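You operate a simulated robot arm through the tools that you are given. There is no shell and no other tool. Be economical: measure what you need, move in short steps, check, and stop when the job is done.

Carry out the task below with a simulated robot arm. There is one attempt and no reset: what you move stays moved.

TASK
Press the lead test button two times.
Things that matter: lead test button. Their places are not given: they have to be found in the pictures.

It is judged by the outcome, as a careful person would: the job done as asked, and still so three seconds after it is handed in. It fails if anything else is knocked over, pushed out of place, dropped, spilled or broken.

THE ROBOT
A 7-joint arm with a two-finger parallel gripper, fixed in place. Base frame: the origin is at the foot of the arm, x ahead of it, y to its left, z up. Lengths are in mm, angles in degrees, forces in N, time in s.
Its first joint turns from -66.0 to 66.0 degrees. Payload 2.6 kg.
Tool frame: the origin (TCP) lies between the finger pads and is the grasp point; the fingertips stand 30 mm ahead of it; z points along the fingers, y is the line along which they close. The gripper opens to 94 mm. The fingers are 28 mm wide and 10 mm thick; the gripper's body (50 by 96 mm) begins 55 mm behind the TCP.
Orientation is that of the tool frame in the base frame, as a unit quaternion [w, x, y, z]. With the fingers straight down and closing along the base's y, the tool's x points along the base's -x, its y along +y and its z along -z.

THE INTERFACE
- The arm moves only by the tool step_arm. Its argument "plan" is a list of rows, each a list of 7 numbers: the gripper command, from -1 (fully open) to 1 (shut), values between in proportion, then the shift along the base's x, y, z in mm, then the turn, a rotation vector about the base's x, y, z in degrees. In form: [[fingers, x, y, z, ax, ay, az], ...]. A call has 1 to 12 rows; each row shifts and turns the commanded pose from where the row before left it. A row lasts 0.2 s, in which the tool goes at most 50 mm and 8.6 degrees; a call with a longer step from one row to the next is refused whole, and so is a gripper value outside its range. A pose out of reach is approached as far as the arm can. The call stops where the force on the tool passes 40 N (or 10 N more than at its start, if that is more) or the arm is blocked; 0.2 s more then pass. The fingers move at their own pace (about 72 mm/s each) and stop on an object; they squeeze with about 31 N. The grip force told is the motor's: it shows also when the fingers shut on nothing. Time passes only in rows, and 0.2 s behind the last, so rows that do not move let the fingers close. It gives the time, the measured TCP pose, the force on the tool (base axes), the opening and the grip force at its end, in the units of the frame above (readings bear some noise).
- Cameras (640 x 400 px; columns grow to the right, rows downward): "scene" is fixed at [8.3, 411.8, 583.1]; the picture's right is [-0.95, -0.31, 0.00], its down [-0.12, 0.37, -0.92] and it looks along [0.28, -0.88, -0.39] (base axes); focal length 364 px, centre (320, 200). "wrist" rides on the gripper at [-37, 0, -58] in the tool frame; the picture's right is [0.00, -1.00, 0.00], its down [0.97, 0.00, -0.24] and it looks along [0.24, 0.00, 0.97] (tool axes); focal length 218 px, centre (320, 200).
- grab_frame(camera): a new picture of that camera. No time passes.
- measure_at(camera, pixels): for up to 12 pixels [column, row] of the newest picture of that camera ("zoom" is the newest enlarged one), the place [x, y, z] in the base frame of the surface seen there, good to about 3 mm. No time passes.
- close_up(camera, box): a new picture of the part [left, top, right, bottom] of that camera's present view, enlarged. No time passes.
- finish_job(): hands the job in; it is judged then, once.

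Work in short steps. Measure before you move; look again where a grasp or a placing could have gone wrong, and mend it. You have 60 turns and 20 pictures in all, the two below and enlarged ones among them. Open the gripper and draw the arm clear of the work before you hand the job in, unless the task says otherwise; then end with one line.

The tools are called after ">>>" by a JSON object that holds its "api" and its "payload". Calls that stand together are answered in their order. step_arm: Moves the arm, as the interface text tells. Its arguments: {"type":"object","properties":{"plan":{"type":"array","items":{"type":"array","items":{"type":"number"}}}},"required":["plan"]} The other tools are called the same way: grab_frame (camera) takes a picture; measure_at (camera, pixels) gives the place of the surface under pixels of a picture; close_up (camera, box) takes an enlarged picture of a part of a camera's view; finish_job () hands the job in.

At the start:

```text
time_s: 0.0
tcp_pos: [222.4, -281.1, 397.2]
ee_rot: [0.0, 0.0, 1.0, 0.0]
ft_force: [0.7, -0.6, -1.0]
width: 94.1
finger_force: 0.0
```

scene: 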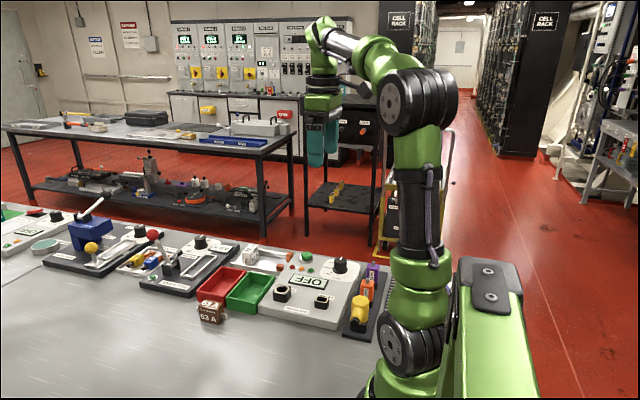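
wrist: 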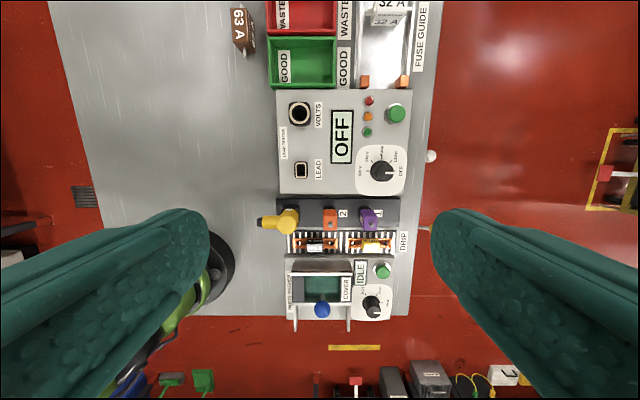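

The wrist view shows a lead tester panel with a green button near (397,112), and another green button near (383,270) on a different unit. I'll zoom in to read the labels.

>>> {"api": "close_up", "payload": {"camera": "wrist", "box": [270, 80, 440, 200]}}

>>> {"api": "close_up", "payload": {"camera": "scene", "box": [200, 220, 400, 345]}}

>>> {"api": "measure_at", "payload": {"camera": "wrist", "pixels": [[397, 112], [410, 122], [383, 170], [370, 101], [340, 137], [300, 110], [301, 170], [388, 8]]}}

```text
3.33 times, centred on (355, 140) of wrist
```

zoom: 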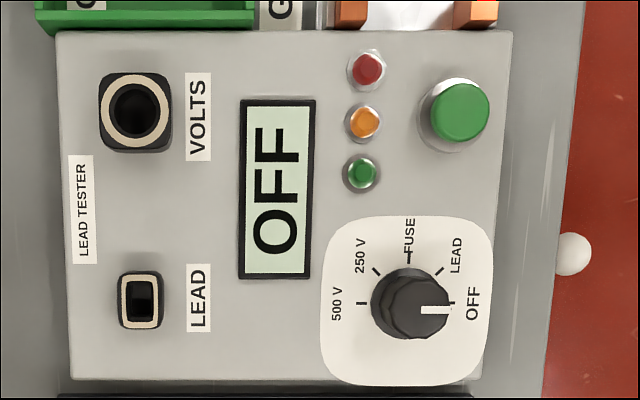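

```text
3.20 times, centred on (300, 282) of scene
```

zoom: 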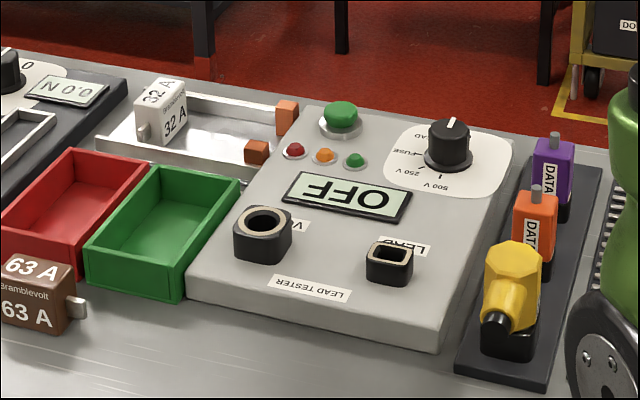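

```text
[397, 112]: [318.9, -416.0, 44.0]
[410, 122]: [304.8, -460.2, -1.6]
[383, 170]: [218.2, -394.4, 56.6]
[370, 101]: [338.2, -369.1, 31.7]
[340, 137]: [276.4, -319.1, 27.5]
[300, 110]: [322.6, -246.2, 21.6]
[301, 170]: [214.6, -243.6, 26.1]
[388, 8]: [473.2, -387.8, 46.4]
```

The wrist readings fall below the stated table height, so I'll cross-check with the scene camera (zoom: button at (341,112)).

>>> {"api": "measure_at", "payload": {"camera": "zoom", "pixels": [[341, 108], [341, 130], [294, 151], [350, 195], [448, 128], [310, 292], [262, 222], [240, 350], [389, 250], [20, 200], [380, 118], [300, 120]]}}

>>> {"api": "measure_at", "payload": {"camera": "wrist", "pixels": [[200, 100], [150, 150], [240, 100], [290, 95], [405, 100], [395, 108], [384, 112], [405, 180], [285, 185]]}}

```text
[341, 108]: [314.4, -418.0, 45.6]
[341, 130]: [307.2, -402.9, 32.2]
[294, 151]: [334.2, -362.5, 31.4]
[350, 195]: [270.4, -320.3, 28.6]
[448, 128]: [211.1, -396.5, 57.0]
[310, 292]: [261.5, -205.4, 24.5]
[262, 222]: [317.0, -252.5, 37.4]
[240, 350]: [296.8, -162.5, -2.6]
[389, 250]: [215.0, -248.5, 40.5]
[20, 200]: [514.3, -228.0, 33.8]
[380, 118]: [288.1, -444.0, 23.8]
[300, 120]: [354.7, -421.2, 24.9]
```

```text
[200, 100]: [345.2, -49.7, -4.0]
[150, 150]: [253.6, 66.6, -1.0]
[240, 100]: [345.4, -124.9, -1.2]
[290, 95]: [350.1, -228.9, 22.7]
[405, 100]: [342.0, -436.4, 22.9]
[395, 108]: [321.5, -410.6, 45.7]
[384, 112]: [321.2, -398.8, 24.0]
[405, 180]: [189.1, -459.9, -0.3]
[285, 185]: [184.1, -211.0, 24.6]
```

Both cameras agree: the button centre is about (317,-416), with its top at z≈46 and bezel at about 24–32. I'll shut the fingers and move over it at height.

>>> {"api": "step_arm", "payload": {"plan": [[1, 24, -34, 0, 0, 0, 0], [1, 24, -34, 0, 0, 0, 0], [1, 24, -34, 0, 0, 0, 0], [1, 22.5, -33, 0, 0, 0, 0], [1, 0, 0, -45, 0, 0, 0], [1, 0, 0, -45, 0, 0, 0], [1, 0, 0, -45, 0, 0, 0], [1, 0, 0, -45, 0, 0, 0], [1, 0, 0, -45, 0, 0, 0], [1, 0, 0, 0, 0, 0, 0]]}}

>>> {"api": "grab_frame", "payload": {"camera": "wrist"}}

>>> {"api": "close_up", "payload": {"camera": "scene", "box": [200, 180, 400, 305]}}

```text
time_s: 2.2
tcp_pos: [298.8, -386.2, 165.7]
ee_rot: [0.0, 0.001, 1.0, 0.0]
ft_force: [-0.9, -0.1, -0.7]
width: 0.1
finger_force: 31.4
out of reach, approached as far as the arm can: row 4
```

```text
15 pictures are left
```

wrist: 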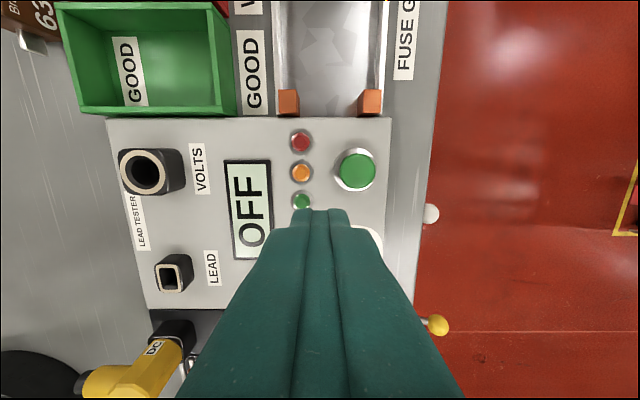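

```text
3.20 times, centred on (300, 242) of scene
```

zoom: 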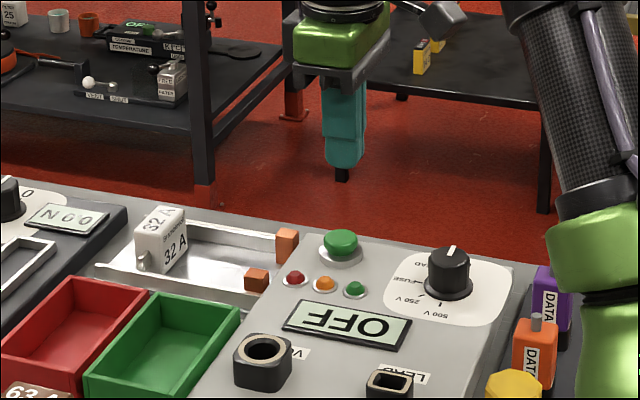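

The arm fell short at height, at (299,-386,166). I'll re-measure the button at wrist (357,170), then move the rest now that the arm is lower.

>>> {"api": "measure_at", "payload": {"camera": "wrist", "pixels": [[357, 168], [343, 168], [371, 168], [357, 155], [357, 182], [301, 200], [385, 168]]}}

>>> {"api": "step_arm", "payload": {"plan": [[1, 9, -15, 0, 0, 0, 0], [1, 9, -15, -10, 0, 0, 0], [1, 0, 0, 0, 0, 0, 0]]}}

```text
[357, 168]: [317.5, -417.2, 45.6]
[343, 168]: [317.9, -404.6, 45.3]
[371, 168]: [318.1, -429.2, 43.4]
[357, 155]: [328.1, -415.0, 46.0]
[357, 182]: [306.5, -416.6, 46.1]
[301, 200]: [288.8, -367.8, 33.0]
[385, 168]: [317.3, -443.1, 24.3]
```

```text
time_s: 3.0
tcp_pos: [315.7, -420.1, 159.9]
ee_rot: [0.0, -0.001, 1.0, 0.0]
ft_force: [-0.6, 0.2, 0.7]
width: 0.2
finger_force: 30.9
```

Now at (316,-420,160) with the tips at about z=130. I'll trim by (+1.5,+3.5), descend to about 10 mm above the button and look.

>>> {"api": "step_arm", "payload": {"plan": [[1, 1.5, 3.5, -25, 0, 0, 0], [1, 0, 0, -25, 0, 0, 0], [1, 0, 0, -22, 0, 0, 0], [1, 0, 0, 0, 0, 0, 0]]}}

>>> {"api": "close_up", "payload": {"camera": "scene", "box": [250, 220, 370, 295]}}

>>> {"api": "grab_frame", "payload": {"camera": "wrist"}}

```text
time_s: 4.0
tcp_pos: [316.8, -416.4, 86.5]
ee_rot: [0.001, 0.0, 1.0, 0.0]
ft_force: [0.2, 0.5, 0.7]
width: 0.0
finger_force: 31.5
```

```text
5.33 times, centred on (310, 258) of scene
```

zoom: 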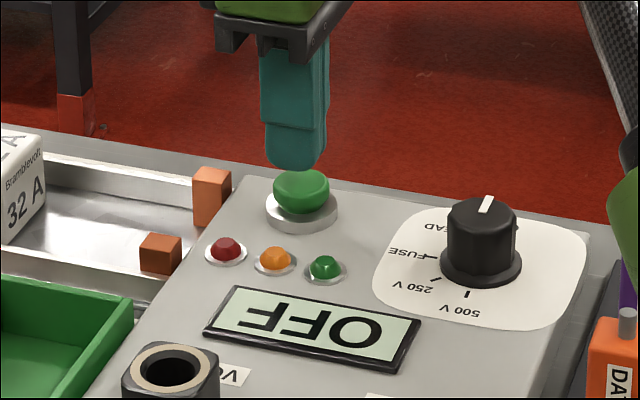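

```text
12 pictures are left
```

wrist: 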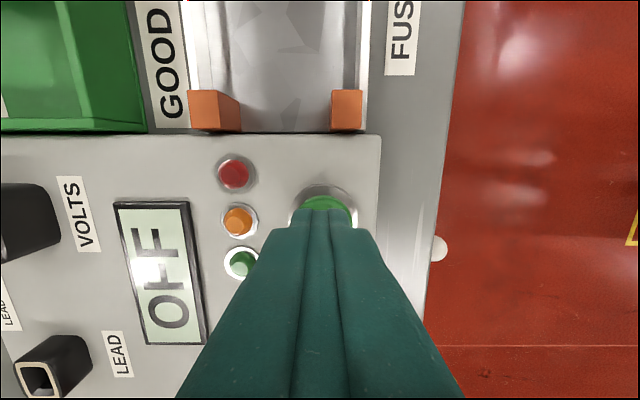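

The tips sit directly above the green button, about 10 mm up. I'll descend slowly to contact and watch the force.

>>> {"api": "step_arm", "payload": {"plan": [[1, 0, 0, -5, 0, 0, 0], [1, 0, 0, -4, 0, 0, 0], [1, 0, 0, -2, 0, 0, 0], [1, 0, 0, -1, 0, 0, 0]]}}

```text
time_s: 5.0
tcp_pos: [316.1, -415.7, 77.4]
ee_rot: [0.0, -0.001, 1.0, 0.0]
ft_force: [0.0, 1.0, -0.2]
width: 0.3
finger_force: 30.9
```

No force yet, with the TCP at about 77. I continue in 1 mm steps.

>>> {"api": "step_arm", "payload": {"plan": [[1, 0, 0, -1, 0, 0, 0], [1, 0, 0, -1, 0, 0, 0], [1, 0, 0, 0, 0, 0, 0]]}}

```text
time_s: 5.8
tcp_pos: [318.4, -415.3, 74.3]
ee_rot: [0.0, 0.001, 1.0, 0.0]
ft_force: [0.5, 1.2, 1.5]
width: 0.0
finger_force: 30.8
```

>>> {"api": "step_arm", "payload": {"plan": [[1, 0, 0, -1, 0, 0, 0], [1, 0, 0, -1, 0, 0, 0], [1, 0, 0, 0, 0, 0, 0]]}}

>>> {"api": "close_up", "payload": {"camera": "scene", "box": [250, 220, 370, 295]}}

```text
time_s: 6.6
tcp_pos: [317.1, -414.6, 72.7]
ee_rot: [0.0, 0.0, 1.0, 0.0]
ft_force: [0.4, 0.3, 1.9]
width: 0.1
finger_force: 31.2
```

```text
5.33 times, centred on (310, 258) of scene
```

zoom: 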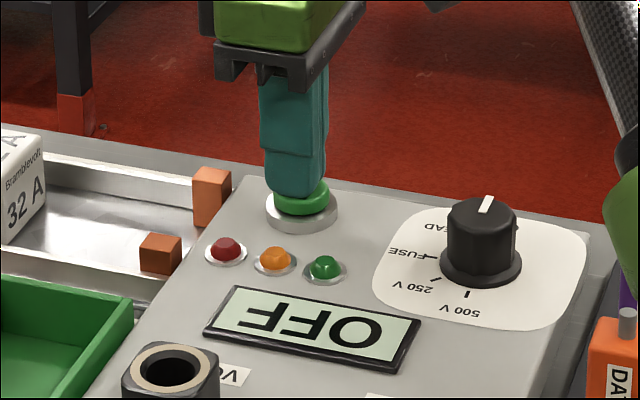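

The button is moving down under a soft spring. I continue to the stop in 1 mm steps.

>>> {"api": "step_arm", "payload": {"plan": [[1, 0, 0, -1, 0, 0, 0], [1, 0, 0, -1, 0, 0, 0], [1, 0, 0, 0, 0, 0, 0]]}}

```text
time_s: 7.4
tcp_pos: [317.0, -415.8, 71.5]
ee_rot: [0.001, 0.0, 1.0, 0.0]
ft_force: [-0.8, 1.4, 2.9]
width: 0.0
finger_force: 31.1
```

>>> {"api": "step_arm", "payload": {"plan": [[1, 0, 0, -1, 0, 0, 0], [1, 0, 0, -1, 0, 0, 0], [1, 0, 0, 0, 0, 0, 0]]}}

>>> {"api": "close_up", "payload": {"camera": "scene", "box": [250, 220, 370, 295]}}

```text
time_s: 8.2
tcp_pos: [317.4, -416.8, 68.5]
ee_rot: [0.0, 0.0, 1.0, 0.001]
ft_force: [-0.3, 1.2, 4.2]
width: 0.1
finger_force: 30.9
```

```text
5.33 times, centred on (310, 258) of scene
```

zoom: 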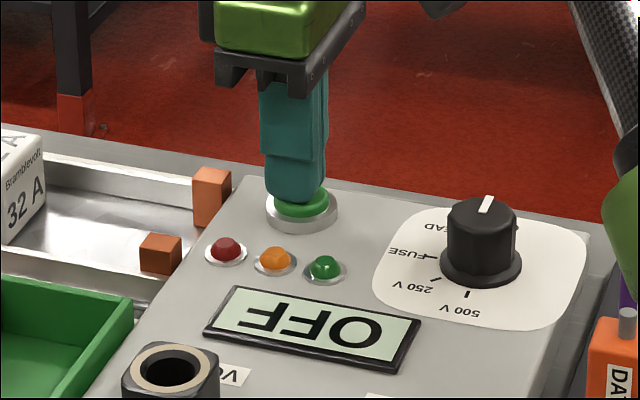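

About 7 mm of travel and 4 N so far, with no stop yet. Continuing.

>>> {"api": "step_arm", "payload": {"plan": [[1, 0, 0, -1, 0, 0, 0], [1, 0, 0, -1, 0, 0, 0], [1, 0, 0, 0, 0, 0, 0]]}}

```text
time_s: 9.0
tcp_pos: [316.8, -415.4, 66.1]
ee_rot: [0.001, 0.001, 1.0, 0.0]
ft_force: [-2.8, 5.8, 13.3]
width: 0.2
finger_force: 30.5
```

Force jumped to 13 N at TCP z≈66, so this looks like the end stop. I'll check the picture before releasing.

>>> {"api": "close_up", "payload": {"camera": "scene", "box": [250, 220, 370, 295]}}

>>> {"api": "step_arm", "payload": {"plan": [[1, 0, 0, -0.7, 0, 0, 0], [1, 0, 0, 0, 0, 0, 0]]}}

```text
5.33 times, centred on (310, 258) of scene
```

zoom: 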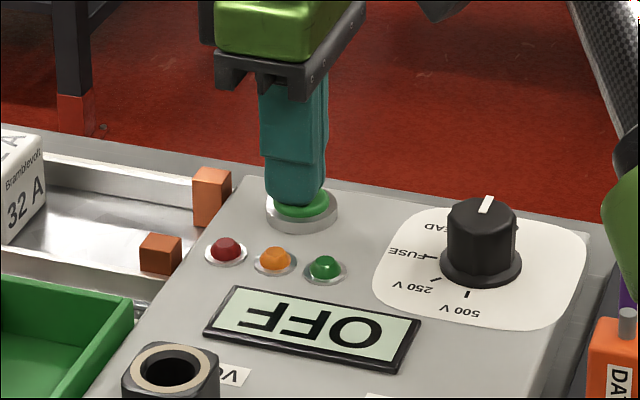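

```text
time_s: 9.6
tcp_pos: [317.7, -414.9, 66.9]
ee_rot: [0.001, 0.0, 1.0, -0.001]
ft_force: [0.0, 1.0, 15.6]
width: 0.1
finger_force: 31.4
```

The button is bottomed at 16 N and z≈66.5. I'll lift clear so it releases fully and verify it comes back up.

>>> {"api": "step_arm", "payload": {"plan": [[1, 0, 0, -0.0, 0, 0, 0], [1, 0, 0, 8, 0, 0, 0], [1, 0, 0, 14, 0, 0, 0], [1, 0, 0, 0, 0, 0, 0], [1, 0, 0, 0, 0, 0, 0]]}}

>>> {"api": "close_up", "payload": {"camera": "scene", "box": [250, 220, 370, 295]}}

```text
time_s: 10.8
tcp_pos: [317.7, -414.5, 88.0]
ee_rot: [0.001, 0.0, 1.0, 0.0]
ft_force: [0.8, -0.3, -0.3]
width: 0.1
finger_force: 30.4
```

```text
5.33 times, centred on (310, 258) of scene
```

zoom: 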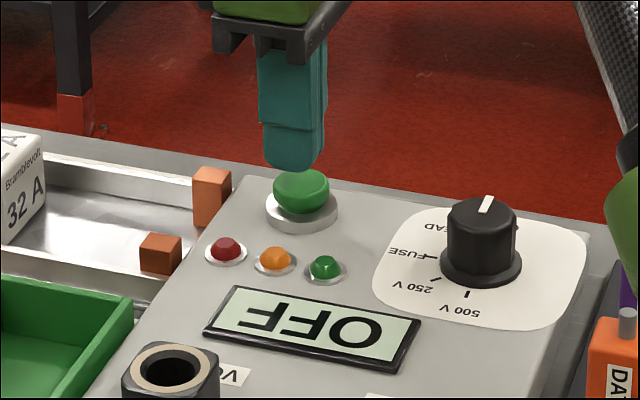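

The button has sprung fully back up. Second press: the same 22 mm down to the stop.

>>> {"api": "step_arm", "payload": {"plan": [[1, 0, 0, -8, 0, 0, 0], [1, 0, 0, -4, 0, 0, 0], [1, 0, 0, -3, 0, 0, 0], [1, 0, 0, -3, 0, 0, 0], [1, 0, 0, -2, 0, 0, 0], [1, 0, 0, -1, 0, 0, 0], [1, 0, 0, -1, 0, 0, 0], [1, 0, 0, 0, 0, 0, 0]]}}

```text
time_s: 12.6
tcp_pos: [318.3, -416.3, 66.5]
ee_rot: [0.001, -0.001, 1.0, 0.0]
ft_force: [-0.7, 7.6, 21.9]
width: 0.1
finger_force: 30.9
```

The second press is bottomed (22 N, z≈66.5). I'll lift straight up, well clear, and open the gripper once high.

>>> {"api": "step_arm", "payload": {"plan": [[1, 0, 0, 10, 0, 0, 0], [1, 0, 0, 20, 0, 0, 0], [1, 0, 0, 40, 0, 0, 0], [1, -10, 15, 40, 0, 0, 0], [1, -15, 25, 40, 0, 0, 0], [-1, -20, 30, 30, 0, 0, 0], [-1, -20, 30, 10, 0, 0, 0], [-1, 0, 0, 0, 0, 0, 0], [-1, 0, 0, 0, 0, 0, 0], [-1, 0, 0, 0, 0, 0, 0]]}}

>>> {"api": "grab_frame", "payload": {"camera": "scene"}}

>>> {"api": "grab_frame", "payload": {"camera": "wrist"}}

```text
time_s: 14.8
tcp_pos: [255.1, -317.3, 257.3]
ee_rot: [0.0, 0.0, 1.0, -0.001]
ft_force: [0.0, 0.4, 0.0]
width: 93.9
finger_force: 0.2
```

```text
7 pictures are left
```

scene: 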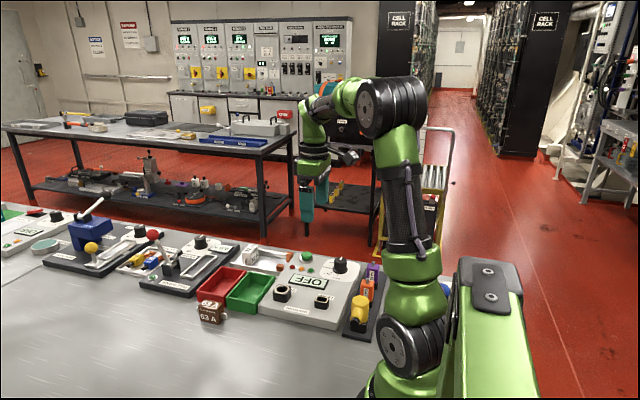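

```text
6 pictures are left
```

wrist: 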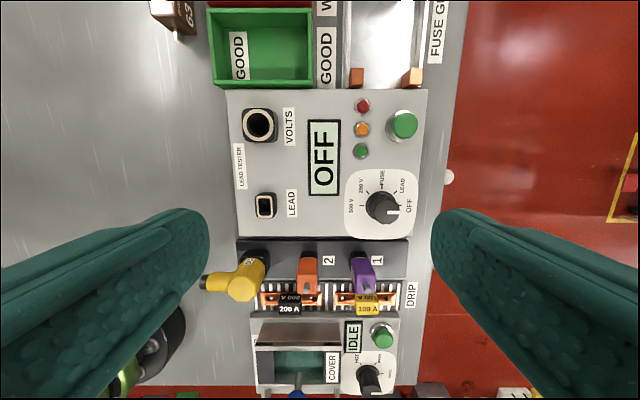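

Everything is in place, the button has been pressed twice and is back up, and the arm is clear with the gripper open. Handing in.

>>> {"api": "finish_job", "payload": {}}

```text
The job is handed in.
```

I pressed the green button on the lead tester twice, down to its stop each time, with a full release in between. I took it to be the lead test button because it is the only push button on that panel. The tester's dial was left at OFF, so its display read OFF throughout. Nothing else was moved, and the arm was clear with the gripper open at hand-in.
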